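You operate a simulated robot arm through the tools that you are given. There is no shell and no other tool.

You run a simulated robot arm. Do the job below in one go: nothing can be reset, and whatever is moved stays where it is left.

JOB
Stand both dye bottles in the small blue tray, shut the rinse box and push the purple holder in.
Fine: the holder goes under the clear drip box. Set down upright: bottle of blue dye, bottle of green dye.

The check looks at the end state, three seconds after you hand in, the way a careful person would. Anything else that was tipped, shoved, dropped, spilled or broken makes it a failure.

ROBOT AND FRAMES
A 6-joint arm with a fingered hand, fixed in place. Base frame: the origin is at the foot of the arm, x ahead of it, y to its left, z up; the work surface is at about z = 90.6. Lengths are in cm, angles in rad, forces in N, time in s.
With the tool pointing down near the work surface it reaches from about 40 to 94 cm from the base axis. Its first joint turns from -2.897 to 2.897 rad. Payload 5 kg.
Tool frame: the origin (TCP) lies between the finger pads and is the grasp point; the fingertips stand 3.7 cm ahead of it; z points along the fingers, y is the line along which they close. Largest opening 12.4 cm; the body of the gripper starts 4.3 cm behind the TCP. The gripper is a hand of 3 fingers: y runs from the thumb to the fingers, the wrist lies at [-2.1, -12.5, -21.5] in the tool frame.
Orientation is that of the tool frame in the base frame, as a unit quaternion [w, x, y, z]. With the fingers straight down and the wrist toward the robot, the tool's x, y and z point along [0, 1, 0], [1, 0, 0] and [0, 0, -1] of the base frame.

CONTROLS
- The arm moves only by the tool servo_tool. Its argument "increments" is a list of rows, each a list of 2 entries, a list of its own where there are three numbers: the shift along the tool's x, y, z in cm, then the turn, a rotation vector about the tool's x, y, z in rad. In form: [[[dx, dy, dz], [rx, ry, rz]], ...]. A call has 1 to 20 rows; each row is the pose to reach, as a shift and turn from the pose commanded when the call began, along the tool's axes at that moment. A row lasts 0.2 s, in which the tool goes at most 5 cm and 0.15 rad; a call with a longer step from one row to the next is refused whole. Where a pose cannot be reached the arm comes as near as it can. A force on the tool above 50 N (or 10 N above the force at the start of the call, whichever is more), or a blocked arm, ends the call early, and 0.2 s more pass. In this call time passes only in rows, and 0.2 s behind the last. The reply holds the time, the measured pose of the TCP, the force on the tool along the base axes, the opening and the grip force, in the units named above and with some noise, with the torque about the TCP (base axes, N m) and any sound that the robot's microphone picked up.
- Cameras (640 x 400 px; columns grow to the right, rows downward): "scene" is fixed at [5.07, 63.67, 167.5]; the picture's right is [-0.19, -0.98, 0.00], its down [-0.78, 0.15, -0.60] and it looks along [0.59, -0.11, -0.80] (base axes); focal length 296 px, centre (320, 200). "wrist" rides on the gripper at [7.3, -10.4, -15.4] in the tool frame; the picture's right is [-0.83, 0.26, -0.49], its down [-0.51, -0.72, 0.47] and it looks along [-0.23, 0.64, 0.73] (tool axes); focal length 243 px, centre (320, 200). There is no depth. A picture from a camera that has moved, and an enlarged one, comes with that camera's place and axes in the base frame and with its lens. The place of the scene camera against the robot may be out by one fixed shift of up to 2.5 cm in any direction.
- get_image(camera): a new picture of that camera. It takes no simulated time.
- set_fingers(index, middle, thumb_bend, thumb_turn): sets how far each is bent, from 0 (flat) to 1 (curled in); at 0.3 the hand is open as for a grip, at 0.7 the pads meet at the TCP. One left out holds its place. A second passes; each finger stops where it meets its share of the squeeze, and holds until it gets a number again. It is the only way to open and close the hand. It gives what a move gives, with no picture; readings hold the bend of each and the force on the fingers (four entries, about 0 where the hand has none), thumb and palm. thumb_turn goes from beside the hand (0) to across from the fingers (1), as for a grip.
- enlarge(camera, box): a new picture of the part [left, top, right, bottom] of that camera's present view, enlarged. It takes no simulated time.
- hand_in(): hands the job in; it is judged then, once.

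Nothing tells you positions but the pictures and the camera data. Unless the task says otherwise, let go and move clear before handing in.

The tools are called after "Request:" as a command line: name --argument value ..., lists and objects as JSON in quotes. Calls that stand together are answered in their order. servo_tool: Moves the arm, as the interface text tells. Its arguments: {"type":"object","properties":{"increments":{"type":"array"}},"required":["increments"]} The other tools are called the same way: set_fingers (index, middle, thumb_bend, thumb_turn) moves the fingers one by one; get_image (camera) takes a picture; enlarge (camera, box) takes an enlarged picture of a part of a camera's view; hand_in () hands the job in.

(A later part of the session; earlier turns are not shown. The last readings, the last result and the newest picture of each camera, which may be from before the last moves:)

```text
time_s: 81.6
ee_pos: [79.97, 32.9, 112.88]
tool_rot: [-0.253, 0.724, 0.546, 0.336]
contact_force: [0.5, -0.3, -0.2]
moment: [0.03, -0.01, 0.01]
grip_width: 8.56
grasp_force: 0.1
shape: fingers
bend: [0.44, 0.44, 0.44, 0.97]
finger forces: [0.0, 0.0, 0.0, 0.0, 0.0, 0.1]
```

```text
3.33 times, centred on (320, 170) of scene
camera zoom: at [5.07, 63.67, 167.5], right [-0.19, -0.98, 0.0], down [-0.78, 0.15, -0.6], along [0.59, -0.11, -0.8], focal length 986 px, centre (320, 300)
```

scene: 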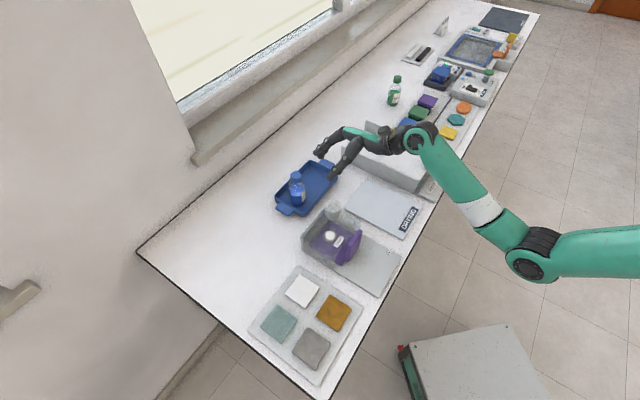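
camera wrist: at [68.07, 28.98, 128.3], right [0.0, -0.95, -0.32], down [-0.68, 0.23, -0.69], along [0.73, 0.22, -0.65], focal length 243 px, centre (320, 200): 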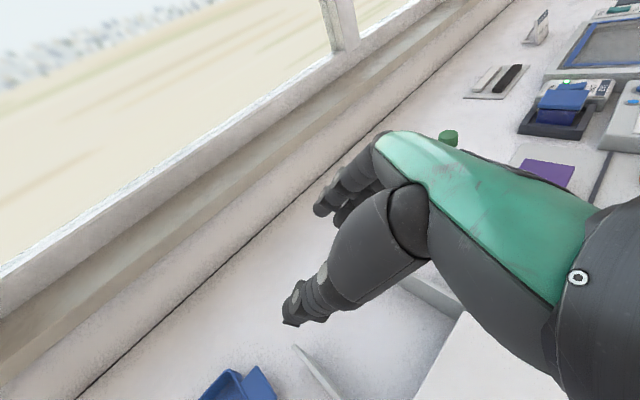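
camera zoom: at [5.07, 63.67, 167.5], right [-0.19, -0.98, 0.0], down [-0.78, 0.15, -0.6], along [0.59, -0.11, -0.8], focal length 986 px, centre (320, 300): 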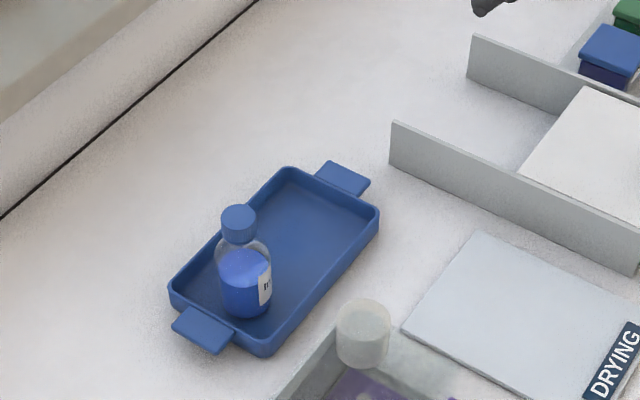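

Blue is standing fine. I'll continue to the front of the green bottle, still high, finishing square to the bench and then tilting to about 57° for the longer reach.

Request:
servo_tool --increments '[[[-1.57, 2.64, -1.7], [-0.043, 0, 0.036]], [[-3.13, 5.29, -3.4], [-0.086, 0, 0.072]], [[-4.7, 7.93, -5.1], [-0.129, 0, 0.109]], [[-6.27, 10.58, -6.8], [-0.172, 0, 0.145]], [[-7.83, 13.22, -8.5], [-0.214, 0, 0.181]], [[-9.4, 15.87, -10.2], [-0.257, 0, 0.217]], [[-10.97, 18.51, -11.9], [-0.3, 0, 0.254]], [[-12.53, 21.16, -13.6], [-0.343, 0, 0.29]], [[-14.1, 23.8, -15.3], [-0.386, 0, 0.326]]]'

Request:
servo_tool --increments '[[[0, 0, 0], [0, 0.06, 0]], [[0, 0, 0], [0, 0.122, 0]]]'

Request:
get_image --camera "wrist"

Request:
enlarge --camera "scene" --box '[360, 40, 488, 120]'

```text
time_s: 83.6
ee_pos: [97.22, 6.35, 112.19]
tool_rot: [-0.16, 0.838, 0.348, 0.389]
contact_force: [0.5, 0.9, 0.6]
moment: [-0.01, -0.01, 0.01]
grip_width: 8.58
grasp_force: 0.0
shape: fingers
bend: [0.44, 0.44, 0.44, 0.97]
finger forces: [0.0, 0.1, 0.0, 0.0, 0.0, 0.0]
```

```text
time_s: 84.2
ee_pos: [97.26, 6.39, 112.1]
tool_rot: [-0.182, 0.812, 0.338, 0.44]
contact_force: [0.5, -0.7, 0.0]
moment: [-0.02, -0.01, -0.05]
grip_width: 8.57
grasp_force: 0.0
shape: fingers
bend: [0.44, 0.44, 0.44, 0.97]
finger forces: [0.0, 0.2, 0.0, 0.0, 0.0, 0.0]
```

```text
taken
camera wrist: at [83.54, 7.48, 126.49], right [-0.43, -0.8, -0.43], down [-0.43, 0.59, -0.68], along [0.8, -0.11, -0.59], focal length 243 px, centre (320, 200)
```

wrist: 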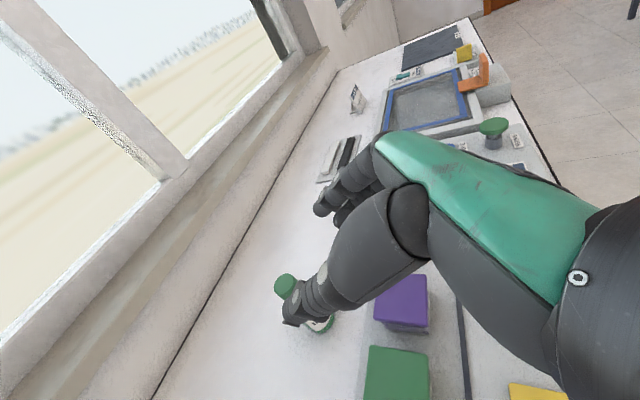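

```text
5.00 times, centred on (424, 80) of scene
camera zoom: at [5.07, 63.67, 167.5], right [-0.19, -0.98, 0.0], down [-0.78, 0.15, -0.6], along [0.59, -0.11, -0.8], focal length 1479 px, centre (-200, 800)
```

zoom: 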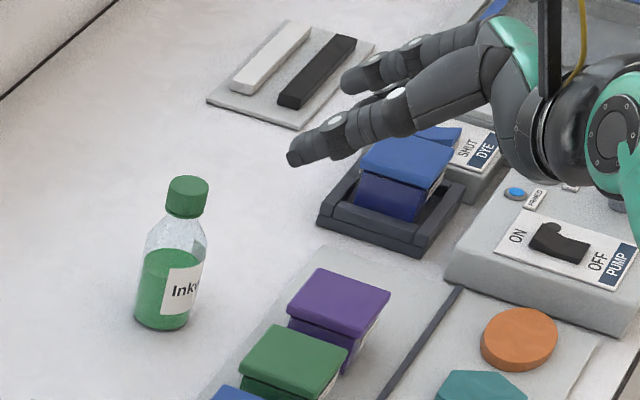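

Request:
enlarge --camera "wrist" --box '[220, 230, 380, 350]'

```text
3.33 times, centred on (300, 290) of wrist
camera zoom: at [83.54, 7.48, 126.49], right [-0.43, -0.8, -0.43], down [-0.43, 0.59, -0.68], along [0.8, -0.11, -0.59], focal length 809 px, centre (387, -100)
```

zoom: 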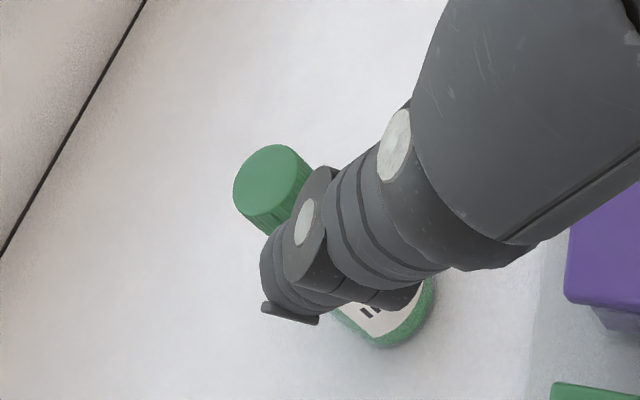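

Green confirmed at about (105.7, 14.4). I'll go down vertically to the pre-grasp height, with the tips still short of the bottle and above the boxes.

Request:
servo_tool --increments '[[[-1.87, 0.08, 1.22], [0, 0, 0]], [[-3.73, 0.15, 2.44], [0, 0, 0]], [[-5.6, 0.23, 3.65], [0, 0, 0]], [[-7.46, 0.3, 4.87], [0, 0, 0]]]'

Request:
enlarge --camera "wrist" --box '[200, 170, 400, 340]'

Request:
enlarge --camera "scene" --box '[360, 40, 488, 120]'

```text
time_s: 85.2
ee_pos: [97.34, 6.1, 103.28]
tool_rot: [-0.182, 0.812, 0.338, 0.44]
contact_force: [0.6, 0.6, 0.1]
moment: [0.01, -0.02, 0.01]
grip_width: 8.62
grasp_force: 0.1
shape: fingers
bend: [0.44, 0.44, 0.44, 0.97]
finger forces: [0.0, 0.1, 0.1, 0.0, 0.0, 0.0]
```

```text
2.35 times, centred on (300, 255) of wrist
camera zoom: at [83.77, 7.25, 117.62], right [-0.42, -0.8, -0.43], down [-0.43, 0.59, -0.68], along [0.8, -0.11, -0.59], focal length 571 px, centre (367, 71)
```

zoom: 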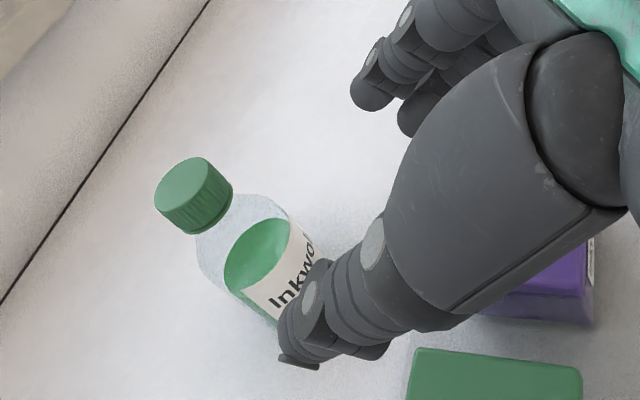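

```text
5.00 times, centred on (424, 80) of scene
camera zoom: at [5.07, 63.67, 167.5], right [-0.19, -0.98, 0.0], down [-0.78, 0.15, -0.6], along [0.59, -0.11, -0.8], focal length 1479 px, centre (-200, 800)
```

zoom: 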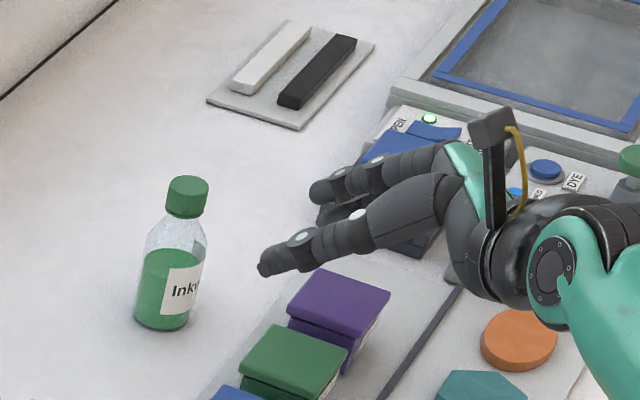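

Aligned within a millimetre or two. I'll advance along the finger direction, in two stages with a reach check between them.

Request:
servo_tool --increments '[[[0, 0.05, 1.2], [0, 0, 0]], [[0, 0.1, 2.4], [0, 0, 0]], [[0, 0.1, 3.6], [0, 0, 0]], [[0, 0.1, 4.8], [0, 0, 0]], [[0, 0.1, 6.0], [0, 0, 0]]]'

Request:
enlarge --camera "wrist" --box '[200, 170, 400, 340]'

Request:
enlarge --camera "scene" --box '[360, 60, 456, 120]'

```text
time_s: 86.4
ee_pos: [101.05, 9.65, 99.88]
tool_rot: [-0.182, 0.812, 0.339, 0.44]
contact_force: [-0.7, -0.8, 0.1]
moment: [-0.04, 0.01, -0.03]
grip_width: 8.62
grasp_force: 0.0
shape: fingers
bend: [0.44, 0.44, 0.44, 0.97]
finger forces: [0.0, 0.0, 0.0, 0.0, 0.0, 0.1]
```

```text
2.35 times, centred on (300, 255) of wrist
camera zoom: at [87.38, 10.8, 114.35], right [-0.42, -0.8, -0.43], down [-0.43, 0.59, -0.68], along [0.8, -0.11, -0.59], focal length 571 px, centre (367, 71)
```

zoom: 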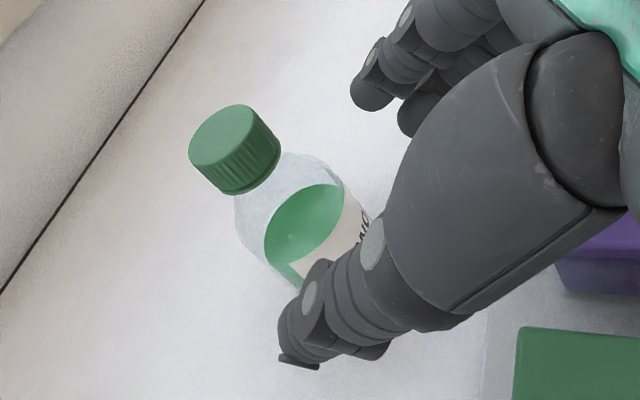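

```text
6.67 times, centred on (408, 90) of scene
camera zoom: at [5.07, 63.67, 167.5], right [-0.19, -0.98, 0.0], down [-0.78, 0.15, -0.6], along [0.59, -0.11, -0.8], focal length 1972 px, centre (-267, 933)
```

zoom: 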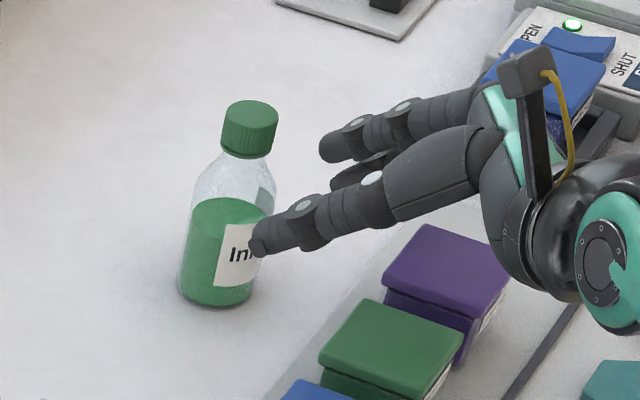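

Request:
servo_tool --increments '[[[0, 0, 1.2], [0, 0, 0]], [[0, 0, 2.4], [0, 0, 0]], [[0, 0, 3.6], [0, 0, 0]], [[-0.02, 0, 4.7], [0, 0, 0]], [[-0.03, 0, 5.64], [0, 0, 0]]]'

Request:
enlarge --camera "wrist" --box '[200, 150, 440, 350]'

Request:
enlarge --camera "scene" --box '[360, 60, 456, 120]'

```text
time_s: 87.6
ee_pos: [101.46, 12.05, 98.75]
tool_rot: [-0.182, 0.812, 0.339, 0.439]
contact_force: [0.2, -0.5, -1.1]
moment: [0.02, 0.03, 0.01]
grip_width: 8.59
grasp_force: 0.1
shape: fingers
bend: [0.44, 0.44, 0.44, 0.97]
finger forces: [0.0, 0.0, 0.1, 0.1, 0.0, 0.0]
out of reach, approached as far as the arm can: row 2, 3, 4, 5
```

```text
2.00 times, centred on (320, 250) of wrist
camera zoom: at [87.88, 13.19, 113.17], right [-0.42, -0.8, -0.43], down [-0.43, 0.59, -0.68], along [0.8, -0.11, -0.59], focal length 485 px, centre (320, 100)
```

zoom: 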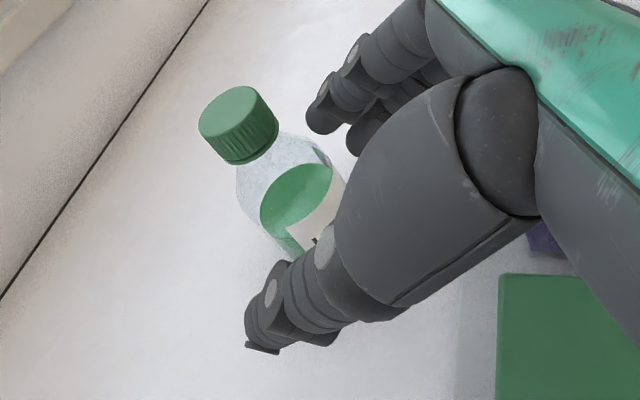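

```text
6.67 times, centred on (408, 90) of scene
camera zoom: at [5.07, 63.67, 167.5], right [-0.19, -0.98, 0.0], down [-0.78, 0.15, -0.6], along [0.59, -0.11, -0.8], focal length 1972 px, centre (-267, 933)
```

zoom: 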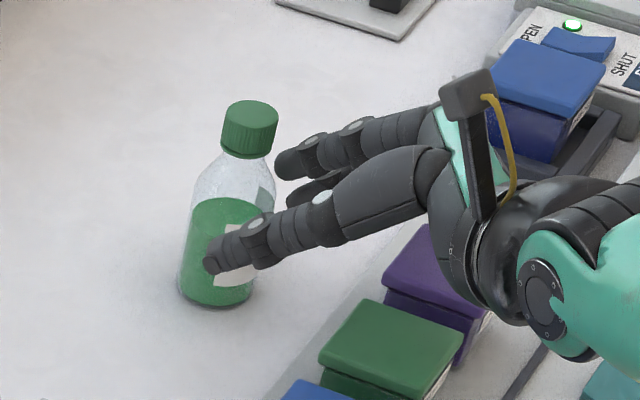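

The arm ran out of reach about 3 cm short of the green bottle. Nothing was touched and the bottle is undisturbed. I'll back off a little, re-centre, and tilt the fingers flatter (about 65°) to gain reach.

Request:
servo_tool --increments '[[[-0.2, 0.1, -0.8], [0, 0.02, 0]], [[-0.5, 0.5, -1.8], [0, 0.06, 0]], [[-0.8, 1.0, -2.6], [0, 0.1, 0]], [[-1.02, 1.35, -3.0], [0, 0.14, 0]]]'

Request:
enlarge --camera "wrist" --box '[200, 150, 440, 350]'

Request:
enlarge --camera "scene" --box '[360, 60, 456, 120]'

```text
time_s: 88.6
ee_pos: [100.34, 9.03, 99.57]
tool_rot: [-0.205, 0.78, 0.325, 0.495]
contact_force: [0.5, 0.6, -0.4]
moment: [0.0, -0.02, -0.04]
grip_width: 8.61
grasp_force: 0.1
shape: fingers
bend: [0.44, 0.44, 0.44, 0.97]
finger forces: [0.0, 0.0, 0.0, 0.0, 0.0, 0.0]
```

```text
2.00 times, centred on (320, 250) of wrist
camera zoom: at [85.31, 8.76, 112.49], right [-0.38, -0.75, -0.54], down [-0.36, 0.66, -0.66], along [0.85, -0.05, -0.52], focal length 485 px, centre (320, 100)
```

zoom: 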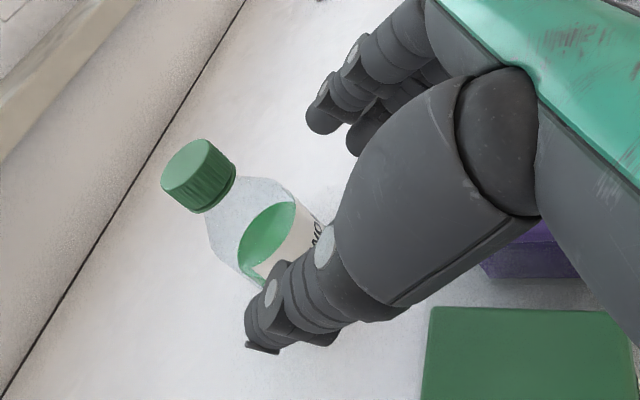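

```text
6.67 times, centred on (408, 90) of scene
camera zoom: at [5.07, 63.67, 167.5], right [-0.19, -0.98, 0.0], down [-0.78, 0.15, -0.6], along [0.59, -0.11, -0.8], focal length 1972 px, centre (-267, 933)
```

zoom: 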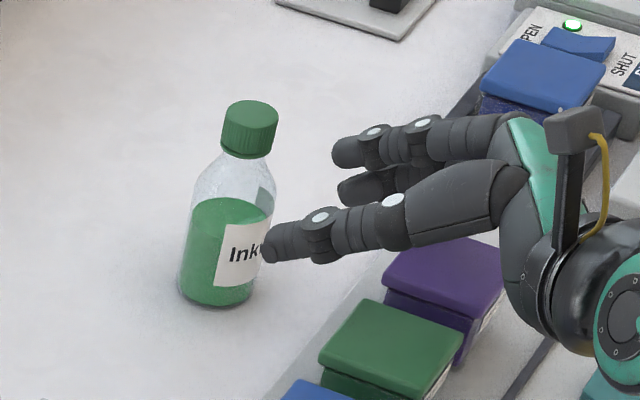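

Good alignment again at the flatter tilt. I'll advance in short stages, checking reach each time.

Request:
servo_tool --increments '[[[0, 0, 1.0], [0, 0, 0]], [[0, 0, 2.0], [0, 0, 0]], [[0, 0, 3.0], [0, 0, 0]]]'

Request:
servo_tool --increments '[[[0, 0, 0.6], [0, 0, 0]], [[0, 0, 1.2], [0, 0, 0]]]'

Request:
enlarge --camera "wrist" --box '[200, 150, 440, 350]'

Request:
enlarge --camera "scene" --box '[360, 60, 456, 120]'

```text
time_s: 89.4
ee_pos: [101.03, 9.7, 99.24]
tool_rot: [-0.205, 0.78, 0.324, 0.495]
contact_force: [0.1, -0.7, 0.3]
moment: [-0.04, 0.03, -0.03]
grip_width: 8.59
grasp_force: 0.1
shape: fingers
bend: [0.44, 0.44, 0.44, 0.97]
finger forces: [0.0, 0.0, 0.1, 0.0, 0.1, 0.0]
out of reach, approached as far as the arm can: row 2, 3
```

```text
time_s: 90.0
ee_pos: [101.36, 10.34, 98.91]
tool_rot: [-0.206, 0.779, 0.325, 0.496]
contact_force: [-0.6, -0.2, 0.1]
moment: [0.0, -0.02, 0.02]
grip_width: 8.59
grasp_force: 0.1
shape: fingers
bend: [0.44, 0.44, 0.44, 0.97]
finger forces: [0.1, 0.0, 0.0, 0.1, 0.0, 0.0]
out of reach, approached as far as the arm can: row 2
```

```text
2.00 times, centred on (320, 250) of wrist
camera zoom: at [86.36, 10.11, 111.84], right [-0.38, -0.75, -0.54], down [-0.36, 0.66, -0.66], along [0.85, -0.05, -0.52], focal length 485 px, centre (320, 100)
```

zoom: 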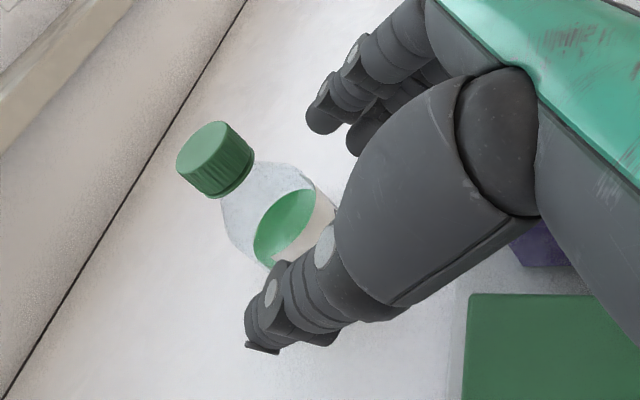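

```text
6.67 times, centred on (408, 90) of scene
camera zoom: at [5.07, 63.67, 167.5], right [-0.19, -0.98, 0.0], down [-0.78, 0.15, -0.6], along [0.59, -0.11, -0.8], focal length 1972 px, centre (-267, 933)
```

zoom: 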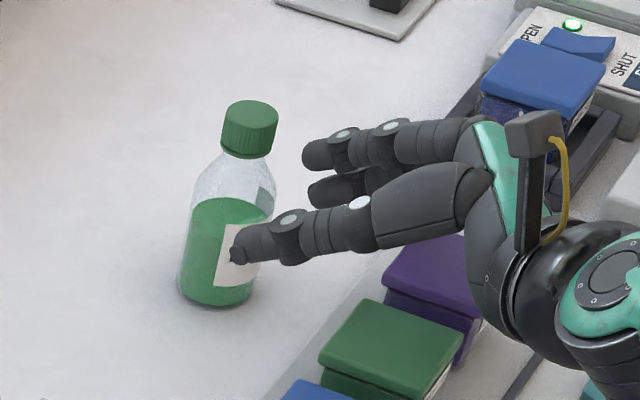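

Still short: the flatter tilt didn't help reach. Before trying another orientation I'll look at how the arm itself is posed.

Request:
get_image --camera "scene"

Request:
enlarge --camera "scene" --box '[400, 30, 640, 260]'

```text
taken
```

scene: 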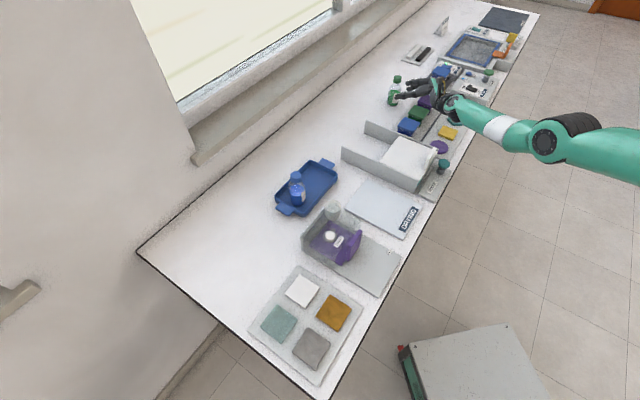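

```text
1.74 times, centred on (520, 145) of scene
camera zoom: at [5.07, 63.67, 167.5], right [-0.19, -0.98, 0.0], down [-0.78, 0.15, -0.6], along [0.59, -0.11, -0.8], focal length 514 px, centre (-28, 296)
```

zoom: 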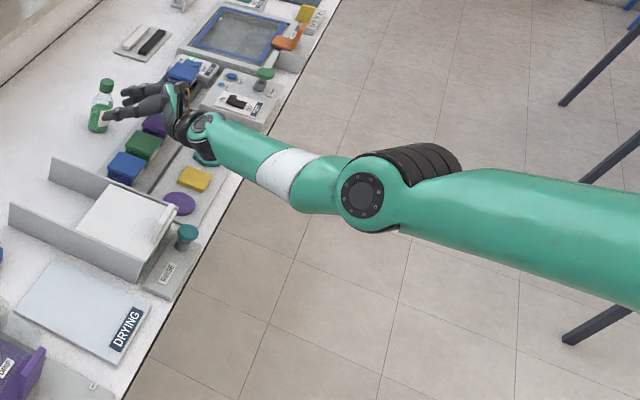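

The arm is stretched nearly straight and its shoulder is high (about z 148), so reach grows with height. The green bottle's cap, at about z 101, should be within reach where the body isn't. I'll back off, rise, return to 57° and line up on the cap.

Request:
servo_tool --increments '[[[0, 0, -1.2], [0, 0, 0]], [[0, 0, -2.5], [0, 0, 0]], [[0, 0, -4.0], [0, 0, 0]], [[1.5, 0, -5.0], [0, -0.03, 0]], [[3.5, 0, -6.0], [0, -0.08, 0]], [[4.8, 0, -6.6], [0, -0.14, 0]]]'

Request:
set_fingers --index 0.47 --middle 0.47 --thumb_bend 0.47

Request:
enlarge --camera "wrist" --box '[200, 150, 440, 350]'

Request:
enlarge --camera "scene" --box '[360, 60, 456, 120]'

```text
time_s: 91.4
ee_pos: [98.47, 7.56, 105.93]
tool_rot: [-0.182, 0.812, 0.337, 0.44]
contact_force: [0.5, 1.0, -0.5]
moment: [-0.02, 0.02, 0.05]
grip_width: 8.62
grasp_force: 0.1
shape: fingers
bend: [0.44, 0.44, 0.44, 0.98]
finger forces: [0.0, 0.1, 0.1, 0.1, 0.0, 0.1]
out of reach, approached as far as the arm can: row 1
```

```text
time_s: 92.4
ee_pos: [98.48, 7.58, 106.07]
tool_rot: [-0.182, 0.812, 0.338, 0.439]
contact_force: [0.3, 0.2, -0.5]
moment: [-0.02, 0.04, -0.01]
grip_width: 7.76
grasp_force: 0.1
shape: fingers
bend: [0.47, 0.47, 0.47, 0.98]
finger forces: [0.0, 0.0, 0.1, 0.0, 0.0, 0.1]
```

```text
2.00 times, centred on (320, 250) of wrist
camera zoom: at [84.91, 8.65, 120.33], right [-0.43, -0.8, -0.43], down [-0.43, 0.59, -0.68], along [0.8, -0.11, -0.59], focal length 485 px, centre (320, 100)
```

zoom: 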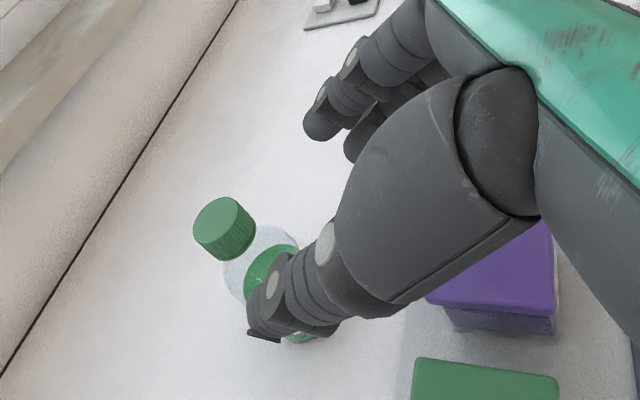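

```text
6.67 times, centred on (408, 90) of scene
camera zoom: at [5.07, 63.67, 167.5], right [-0.19, -0.98, 0.0], down [-0.78, 0.15, -0.6], along [0.59, -0.11, -0.8], focal length 1972 px, centre (-267, 933)
```

zoom: 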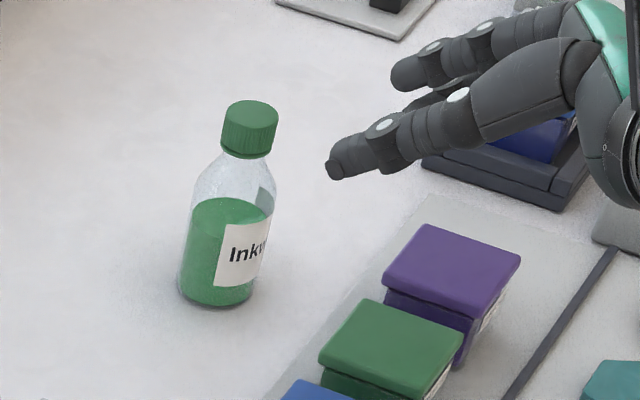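

Clear view of the cap. I'll shift onto its centreline and advance in short stages, watching for the reach limit.

Request:
servo_tool --increments '[[[0.6, 0.2, 0.8], [0, 0, 0]], [[1.07, 0.36, 2.0], [0, 0, 0]], [[1.07, 0.36, 3.5], [0, 0, 0]], [[1.07, 0.36, 5.0], [0, 0, 0]]]'

Request:
enlarge --camera "wrist" --box '[200, 150, 440, 350]'

Request:
enlarge --camera "scene" --box '[360, 60, 456, 120]'

```text
time_s: 93.4
ee_pos: [102.16, 10.62, 104.14]
tool_rot: [-0.182, 0.812, 0.337, 0.44]
contact_force: [0.1, -0.4, 0.3]
moment: [-0.01, 0.02, 0.01]
grip_width: 7.76
grasp_force: 0.0
shape: fingers
bend: [0.47, 0.47, 0.47, 0.98]
finger forces: [0.0, 0.1, 0.0, 0.1, 0.1, 0.1]
```

```text
2.00 times, centred on (320, 250) of wrist
camera zoom: at [88.54, 11.77, 118.5], right [-0.43, -0.8, -0.42], down [-0.43, 0.59, -0.68], along [0.8, -0.11, -0.59], focal length 485 px, centre (320, 100)
```

zoom: 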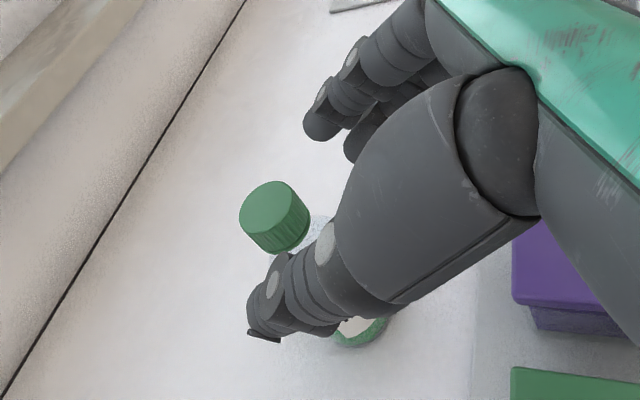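

```text
6.67 times, centred on (408, 90) of scene
camera zoom: at [5.07, 63.67, 167.5], right [-0.19, -0.98, 0.0], down [-0.78, 0.15, -0.6], along [0.59, -0.11, -0.8], focal length 1972 px, centre (-267, 933)
```

zoom: 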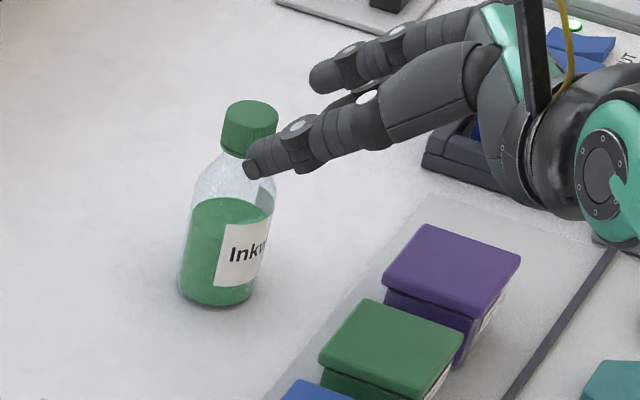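

Request:
servo_tool --increments '[[[0.07, 0, 0.9], [0, 0, 0]], [[0.13, 0, 1.8], [0, 0, 0]]]'

Request:
servo_tool --increments '[[[0.03, 0, 0.6], [0, 0, 0]], [[0.07, 0, 1.2], [0, 0, 0]]]'

Request:
enlarge --camera "wrist" --box '[200, 150, 440, 350]'

Request:
enlarge --camera "scene" --box '[360, 60, 456, 120]'

```text
time_s: 94.0
ee_pos: [103.26, 11.92, 103.36]
tool_rot: [-0.182, 0.811, 0.339, 0.44]
contact_force: [-0.9, -0.2, -0.3]
moment: [0.02, 0.01, 0.02]
grip_width: 7.77
grasp_force: 0.0
shape: fingers
bend: [0.47, 0.47, 0.47, 0.98]
finger forces: [0.0, 0.1, 0.0, 0.0, 0.1, 0.1]
```

```text
time_s: 94.6
ee_pos: [103.44, 12.28, 103.09]
tool_rot: [-0.181, 0.812, 0.338, 0.439]
contact_force: [-0.1, 0.1, -0.2]
moment: [0.0, 0.01, -0.02]
grip_width: 7.73
grasp_force: 0.0
shape: fingers
bend: [0.47, 0.47, 0.47, 0.98]
finger forces: [0.1, 0.0, 0.1, 0.1, 0.0, 0.0]
out of reach, approached as far as the arm can: row 1, 2
```

```text
2.00 times, centred on (320, 250) of wrist
camera zoom: at [89.74, 13.4, 117.44], right [-0.42, -0.8, -0.42], down [-0.43, 0.59, -0.68], along [0.8, -0.11, -0.59], focal length 485 px, centre (320, 100)
```

zoom: 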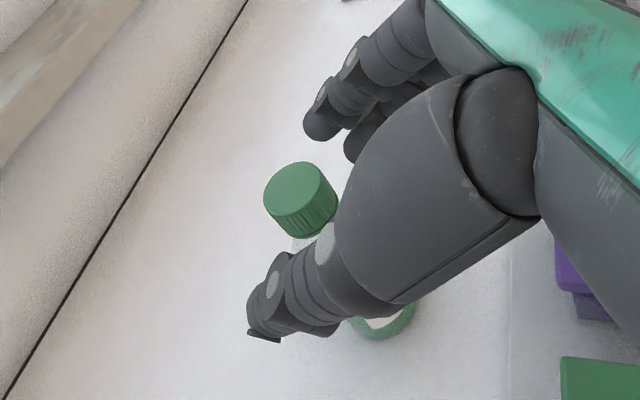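

```text
6.67 times, centred on (408, 90) of scene
camera zoom: at [5.07, 63.67, 167.5], right [-0.19, -0.98, 0.0], down [-0.78, 0.15, -0.6], along [0.59, -0.11, -0.8], focal length 1972 px, centre (-267, 933)
```

zoom: 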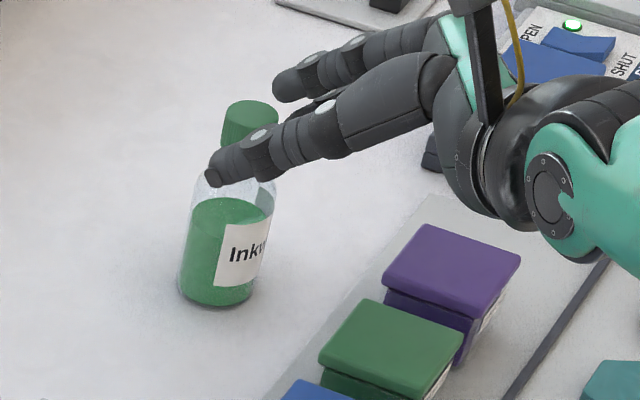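

About 1 cm short, with the tips level with the cap's axis. Rolling the hand slightly about the finger direction (fingers a bit lower than thumb) should win that centimetre, so I'll roll in place first.

Request:
servo_tool --increments '[[[0, 0.1, 0], [0, 0, 0.07]], [[0, 0.2, 0], [0, 0, 0.14]], [[0, 0.28, 0], [0, 0, 0.21]]]'

Request:
enlarge --camera "wrist" --box '[200, 150, 440, 350]'

Request:
enlarge --camera "scene" --box '[360, 60, 456, 120]'

```text
time_s: 95.4
ee_pos: [103.3, 12.27, 103.19]
tool_rot: [-0.227, 0.843, 0.25, 0.418]
contact_force: [0.6, 0.6, 0.2]
moment: [-0.01, -0.04, -0.01]
grip_width: 7.76
grasp_force: 0.1
shape: fingers
bend: [0.47, 0.47, 0.47, 0.98]
finger forces: [0.0, 0.0, 0.0, 0.0, 0.0, 0.1]
out of reach, approached as far as the arm can: row 3
```

```text
2.00 times, centred on (320, 250) of wrist
camera zoom: at [91.57, 12.85, 119.25], right [-0.57, -0.69, -0.46], down [-0.43, 0.72, -0.55], along [0.7, -0.11, -0.7], focal length 485 px, centre (320, 100)
```

zoom: 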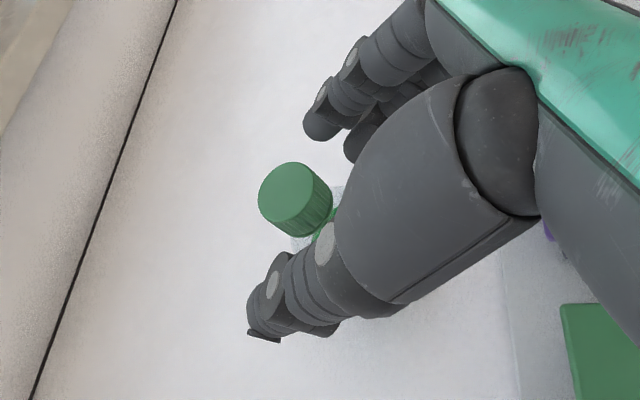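

```text
6.67 times, centred on (408, 90) of scene
camera zoom: at [5.07, 63.67, 167.5], right [-0.19, -0.98, 0.0], down [-0.78, 0.15, -0.6], along [0.59, -0.11, -0.8], focal length 1972 px, centre (-267, 933)
```

zoom: 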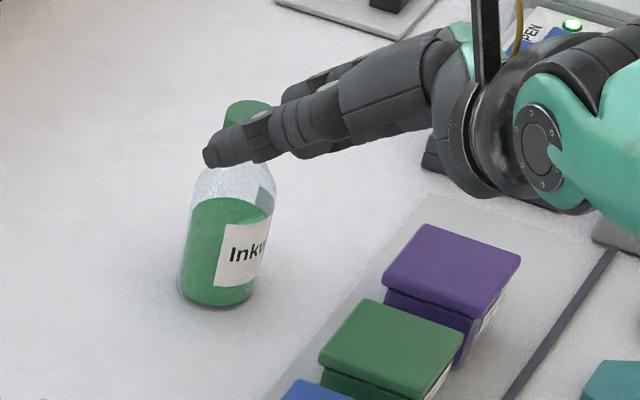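

That roll turned out to be the wrong way: it's still at the limit. My readings say the opposite roll (fingers slightly higher than thumb) should gain about 1 cm, so I'll back off a touch and roll the other way.

Request:
servo_tool --increments '[[[0, 0, -0.9], [0, 0, 0]], [[0, 0, -1.8], [0, 0, -0.06]], [[0, 0, -1.8], [0, 0, -0.16]], [[0, 0, -1.8], [0, 0, -0.26]], [[0, 0, -1.8], [0, 0, -0.36]], [[0, 0, -1.8], [0, 0, -0.46]]]'

Request:
enlarge --camera "wrist" --box '[200, 150, 440, 350]'

Request:
enlarge --camera "scene" --box '[360, 60, 456, 120]'

```text
time_s: 96.8
ee_pos: [102.14, 11.11, 104.11]
tool_rot: [-0.126, 0.763, 0.436, 0.459]
contact_force: [0.2, 0.7, -0.4]
moment: [0.0, 0.0, 0.01]
grip_width: 7.73
grasp_force: 0.0
shape: fingers
bend: [0.47, 0.47, 0.47, 0.98]
finger forces: [0.0, 0.0, 0.1, 0.1, 0.1, 0.1]
```

```text
2.00 times, centred on (320, 250) of wrist
camera zoom: at [86.35, 12.17, 116.19], right [-0.25, -0.9, -0.35], down [-0.39, 0.42, -0.82], along [0.89, -0.07, -0.45], focal length 485 px, centre (320, 100)
```

zoom: 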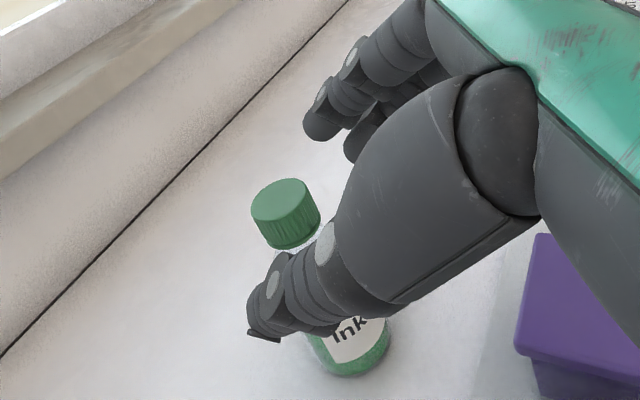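

```text
6.67 times, centred on (408, 90) of scene
camera zoom: at [5.07, 63.67, 167.5], right [-0.19, -0.98, 0.0], down [-0.78, 0.15, -0.6], along [0.59, -0.11, -0.8], focal length 1972 px, centre (-267, 933)
```

zoom: 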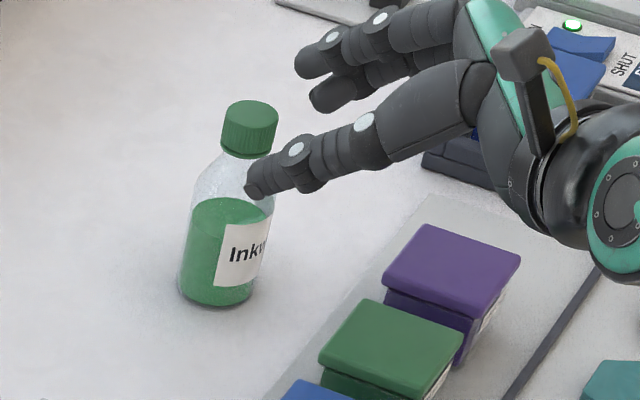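

This roll brings the thumb lower and the fingers higher, and I still have room. I'll advance on the cap again.

Request:
servo_tool --increments '[[[-0.04, 0.15, 0.9], [0, 0, 0]], [[-0.08, 0.3, 1.8], [0, 0, 0]], [[-0.12, 0.32, 2.89], [0, 0, 0]]]'

Request:
enlarge --camera "wrist" --box '[200, 150, 440, 350]'

Request:
enlarge --camera "scene" --box '[360, 60, 456, 120]'

```text
time_s: 97.6
ee_pos: [102.92, 12.54, 103.0]
tool_rot: [-0.126, 0.764, 0.436, 0.459]
contact_force: [0.0, -0.3, -0.4]
moment: [-0.01, -0.03, 0.0]
grip_width: 7.74
grasp_force: 0.1
shape: fingers
bend: [0.47, 0.47, 0.47, 0.98]
finger forces: [0.0, 0.0, 0.0, 0.0, 0.0, 0.0]
out of reach, approached as far as the arm can: row 2, 3
```

```text
2.00 times, centred on (320, 250) of wrist
camera zoom: at [87.27, 13.52, 115.03], right [-0.25, -0.9, -0.35], down [-0.39, 0.42, -0.82], along [0.89, -0.07, -0.45], focal length 485 px, centre (320, 100)
```

zoom: 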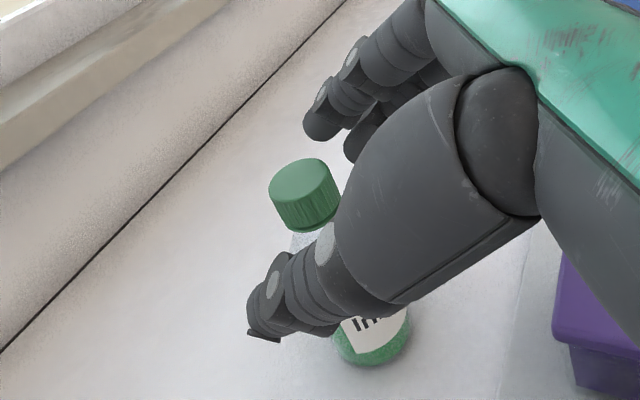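

```text
6.67 times, centred on (408, 90) of scene
camera zoom: at [5.07, 63.67, 167.5], right [-0.19, -0.98, 0.0], down [-0.78, 0.15, -0.6], along [0.59, -0.11, -0.8], focal length 1972 px, centre (-267, 933)
```

zoom: 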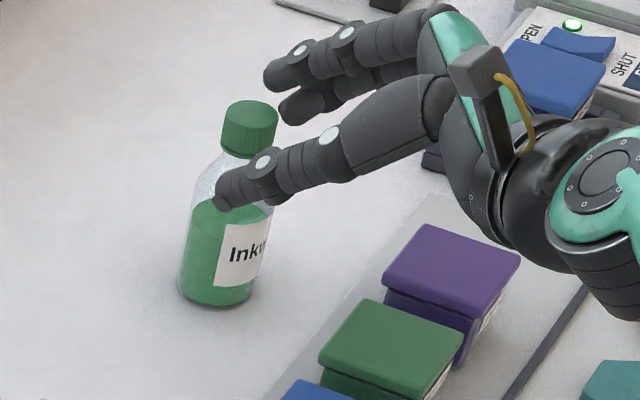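

The readings all fit one simple limit: the hand's wrist stays within 88.5 cm of a shoulder at z 148. By that, the fingertips can just reach past the cap's axis at about 58° tilt and a slightly more radial heading. I'll back off, undo the roll and take that heading.

Request:
servo_tool --increments '[[[0, 0, -1.2], [0, 0, 0]], [[0, 0, -2.5], [0, 0, 0.05]], [[0, 0, -2.5], [0, 0, 0.15]], [[0, 0, -2.5], [0, 0, 0.25]]]'

Request:
servo_tool --increments '[[[0, 0, 0], [-0.05, 0.013, 0.033]], [[0, 0, 0], [-0.1006, 0.026, 0.0656]]]'

Request:
enlarge --camera "wrist" --box '[200, 150, 440, 350]'

Request:
enlarge --camera "scene" --box '[360, 60, 456, 120]'

```text
time_s: 98.6
ee_pos: [101.45, 11.04, 104.45]
tool_rot: [-0.182, 0.812, 0.338, 0.44]
contact_force: [0.0, 0.4, 0.4]
moment: [-0.02, 0.01, -0.02]
grip_width: 7.73
grasp_force: 0.1
shape: fingers
bend: [0.47, 0.47, 0.47, 0.98]
finger forces: [0.0, 0.0, 0.0, 0.0, 0.0, 0.0]
out of reach, approached as far as the arm can: row 1
```

```text
time_s: 99.2
ee_pos: [101.43, 11.12, 104.38]
tool_rot: [-0.16, 0.826, 0.286, 0.46]
contact_force: [-0.3, -0.9, -0.4]
moment: [0.01, -0.03, 0.0]
grip_width: 7.74
grasp_force: 0.1
shape: fingers
bend: [0.47, 0.47, 0.47, 0.98]
finger forces: [0.1, 0.0, 0.0, 0.0, 0.0, 0.0]
```

```text
2.00 times, centred on (320, 250) of wrist
camera zoom: at [87.87, 13.51, 118.5], right [-0.51, -0.73, -0.45], down [-0.34, 0.65, -0.68], along [0.79, -0.19, -0.58], focal length 485 px, centre (320, 100)
```

zoom: 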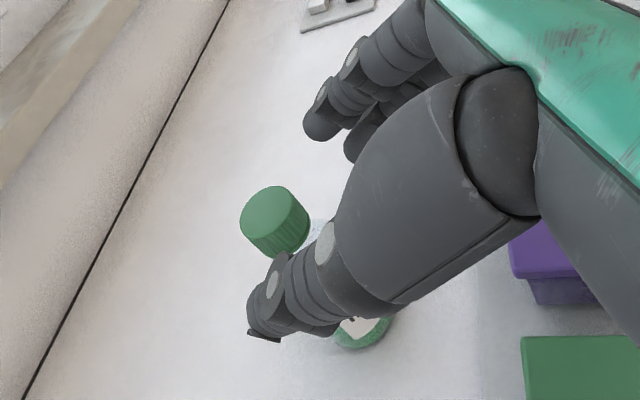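

```text
6.67 times, centred on (408, 90) of scene
camera zoom: at [5.07, 63.67, 167.5], right [-0.19, -0.98, 0.0], down [-0.78, 0.15, -0.6], along [0.59, -0.11, -0.8], focal length 1972 px, centre (-267, 933)
```

zoom: 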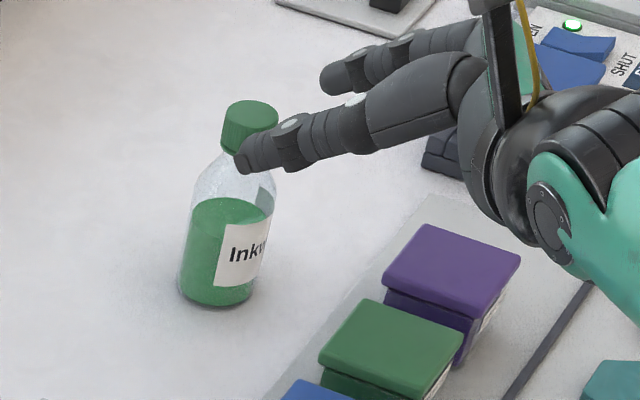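

The cap sits on the centreline within a millimetre. I'll move in the last 2.9 cm to bring the tips just past the cap's axis.

Request:
servo_tool --increments '[[[0.05, 0.05, 0.9], [0, 0, 0]], [[0.1, 0.1, 1.8], [0, 0, 0]], [[0.12, 0.12, 2.4], [0, 0, 0]], [[0.14, 0.12, 2.86], [0, 0, 0]]]'

Request:
enlarge --camera "wrist" --box '[240, 200, 400, 300]'

Request:
enlarge --camera "scene" --box '[370, 65, 434, 105]'

```text
time_s: 100.2
ee_pos: [103.35, 12.63, 102.94]
tool_rot: [-0.162, 0.825, 0.287, 0.459]
contact_force: [0.1, 0.0, -0.1]
moment: [0.0, -0.01, 0.0]
grip_width: 7.77
grasp_force: 0.1
shape: fingers
bend: [0.47, 0.47, 0.47, 0.98]
finger forces: [0.0, 0.0, 0.1, 0.0, 0.0, 0.0]
```

```text
4.00 times, centred on (320, 250) of wrist
camera zoom: at [89.76, 14.96, 117.12], right [-0.51, -0.74, -0.45], down [-0.34, 0.65, -0.68], along [0.79, -0.19, -0.58], focal length 970 px, centre (320, 0)
```

zoom: 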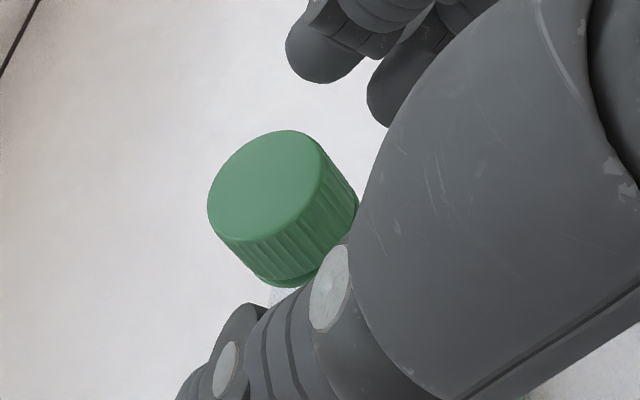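

```text
10.00 times, centred on (402, 85) of scene
camera zoom: at [5.07, 63.67, 167.5], right [-0.19, -0.98, 0.0], down [-0.78, 0.15, -0.6], along [0.59, -0.11, -0.8], focal length 2957 px, centre (-500, 1350)
```

zoom: 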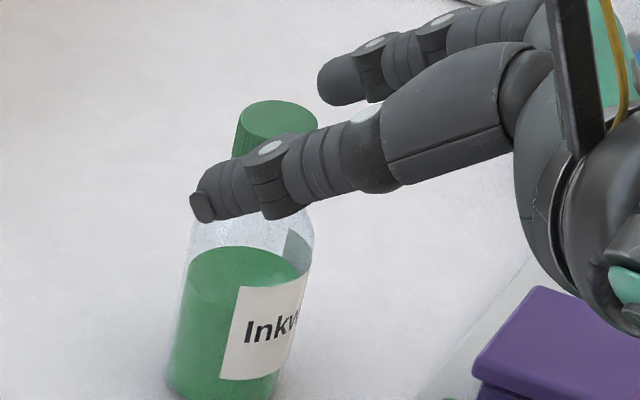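

In position with no flag. I'll nudge a last 3 mm forward and 1.5 mm toward the fingers' side for centring.

Request:
servo_tool --increments '[[[0.09, 0.08, 0.15], [0, 0, 0]], [[0.18, 0.15, 0.3], [0, 0, 0]]]'

Request:
enlarge --camera "wrist" --box '[240, 200, 400, 300]'

Request:
enlarge --camera "scene" --box '[370, 65, 434, 105]'

```text
time_s: 100.8
ee_pos: [103.35, 12.58, 102.91]
tool_rot: [-0.162, 0.825, 0.288, 0.459]
contact_force: [0.1, 0.8, -0.1]
moment: [-0.04, 0.03, 0.02]
grip_width: 7.76
grasp_force: 0.1
shape: fingers
bend: [0.47, 0.47, 0.47, 0.98]
finger forces: [0.1, 0.0, 0.1, 0.0, 0.0, 0.0]
out of reach, approached as far as the arm can: row 1, 2
```

```text
4.00 times, centred on (320, 250) of wrist
camera zoom: at [89.77, 14.94, 117.16], right [-0.51, -0.74, -0.45], down [-0.34, 0.65, -0.68], along [0.79, -0.19, -0.58], focal length 970 px, centre (320, 0)
```

zoom: 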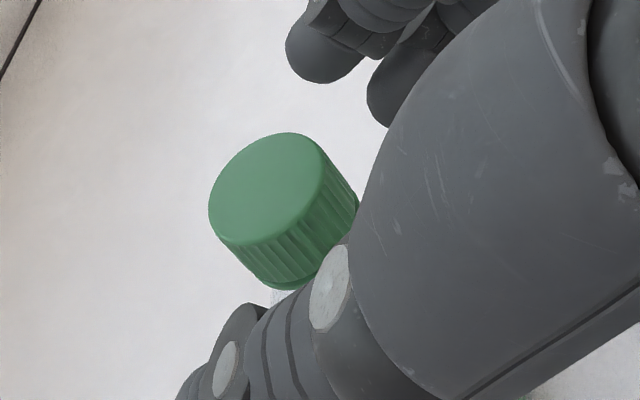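

```text
10.00 times, centred on (402, 85) of scene
camera zoom: at [5.07, 63.67, 167.5], right [-0.19, -0.98, 0.0], down [-0.78, 0.15, -0.6], along [0.59, -0.11, -0.8], focal length 2957 px, centre (-500, 1350)
```

zoom: 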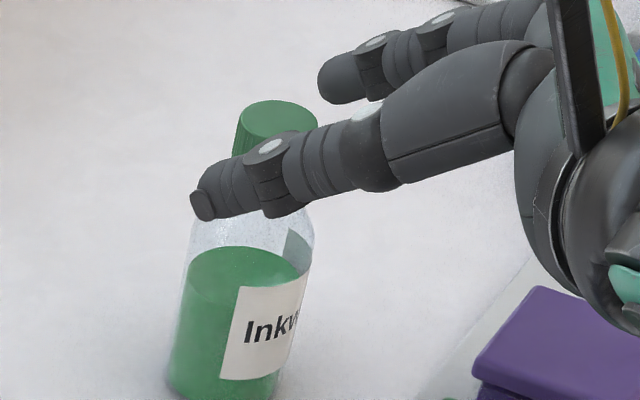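

This is the limit, and the tips are at or just past the cap's axis. I'll close in stages and watch for even contact.

Request:
set_fingers --index 0.56 --middle 0.56 --thumb_bend 0.56

Request:
enlarge --camera "wrist" --box '[240, 200, 400, 300]'

Request:
enlarge --camera "scene" --box '[370, 65, 434, 105]'

```text
time_s: 101.8
ee_pos: [103.49, 12.64, 103.02]
tool_rot: [-0.162, 0.825, 0.287, 0.46]
contact_force: [0.3, 0.5, -0.2]
moment: [0.01, -0.03, -0.02]
grip_width: 4.97
grasp_force: 0.2
shape: fingers
bend: [0.56, 0.56, 0.56, 0.98]
finger forces: [0.0, 0.0, 0.1, 0.1, 0.1, 0.1]
```

```text
4.00 times, centred on (320, 250) of wrist
camera zoom: at [89.77, 14.94, 117.16], right [-0.51, -0.74, -0.45], down [-0.34, 0.65, -0.68], along [0.79, -0.19, -0.58], focal length 970 px, centre (320, 0)
```

zoom: 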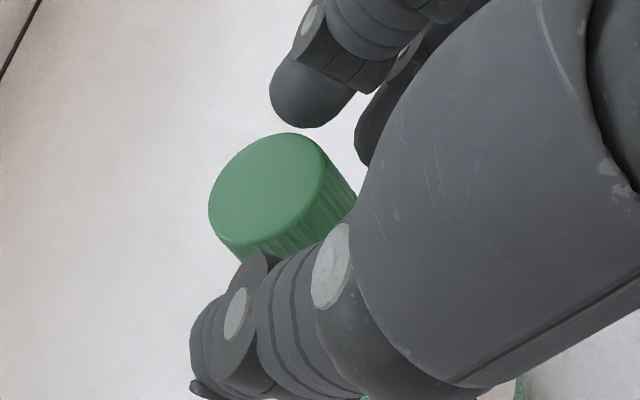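

```text
10.00 times, centred on (402, 85) of scene
camera zoom: at [5.07, 63.67, 167.5], right [-0.19, -0.98, 0.0], down [-0.78, 0.15, -0.6], along [0.59, -0.11, -0.8], focal length 2957 px, centre (-500, 1350)
```

zoom: 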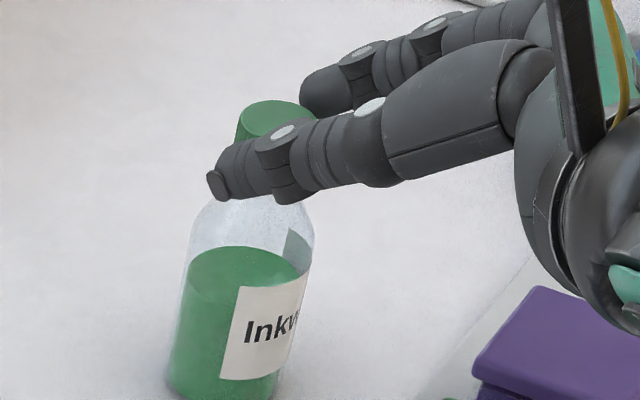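

Request:
set_fingers --index 0.6 --middle 0.6 --thumb_bend 0.6

Request:
enlarge --camera "wrist" --box '[240, 200, 400, 300]'

Request:
enlarge --camera "scene" --box '[370, 65, 434, 105]'

```text
time_s: 102.8
ee_pos: [103.45, 12.55, 102.95]
tool_rot: [-0.161, 0.825, 0.288, 0.46]
contact_force: [-0.2, 0.2, 0.3]
moment: [0.0, -0.01, -0.01]
grip_width: 3.76
grasp_force: 0.2
shape: fingers
bend: [0.6, 0.6, 0.6, 0.98]
finger forces: [0.1, 0.0, 0.0, 0.1, 0.0, 0.0]
```

```text
4.00 times, centred on (320, 250) of wrist
camera zoom: at [89.77, 14.94, 117.16], right [-0.51, -0.74, -0.45], down [-0.34, 0.65, -0.68], along [0.79, -0.19, -0.58], focal length 970 px, centre (320, 0)
```

zoom: 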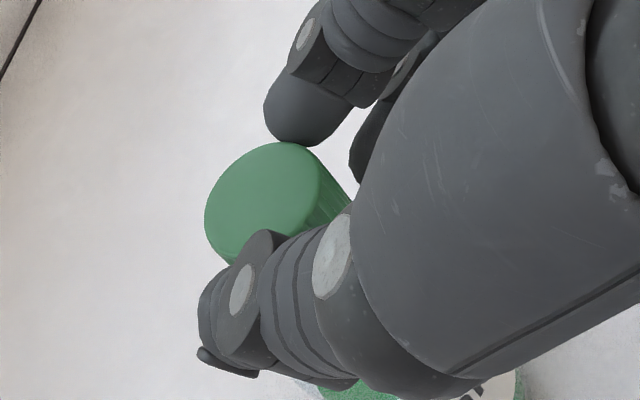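

```text
10.00 times, centred on (402, 85) of scene
camera zoom: at [5.07, 63.67, 167.5], right [-0.19, -0.98, 0.0], down [-0.78, 0.15, -0.6], along [0.59, -0.11, -0.8], focal length 2957 px, centre (-500, 1350)
```

zoom: 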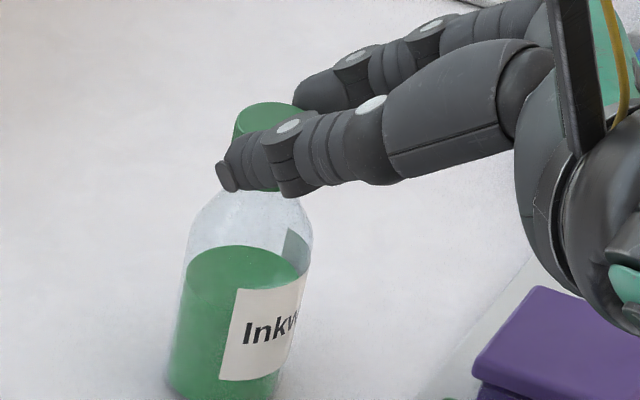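

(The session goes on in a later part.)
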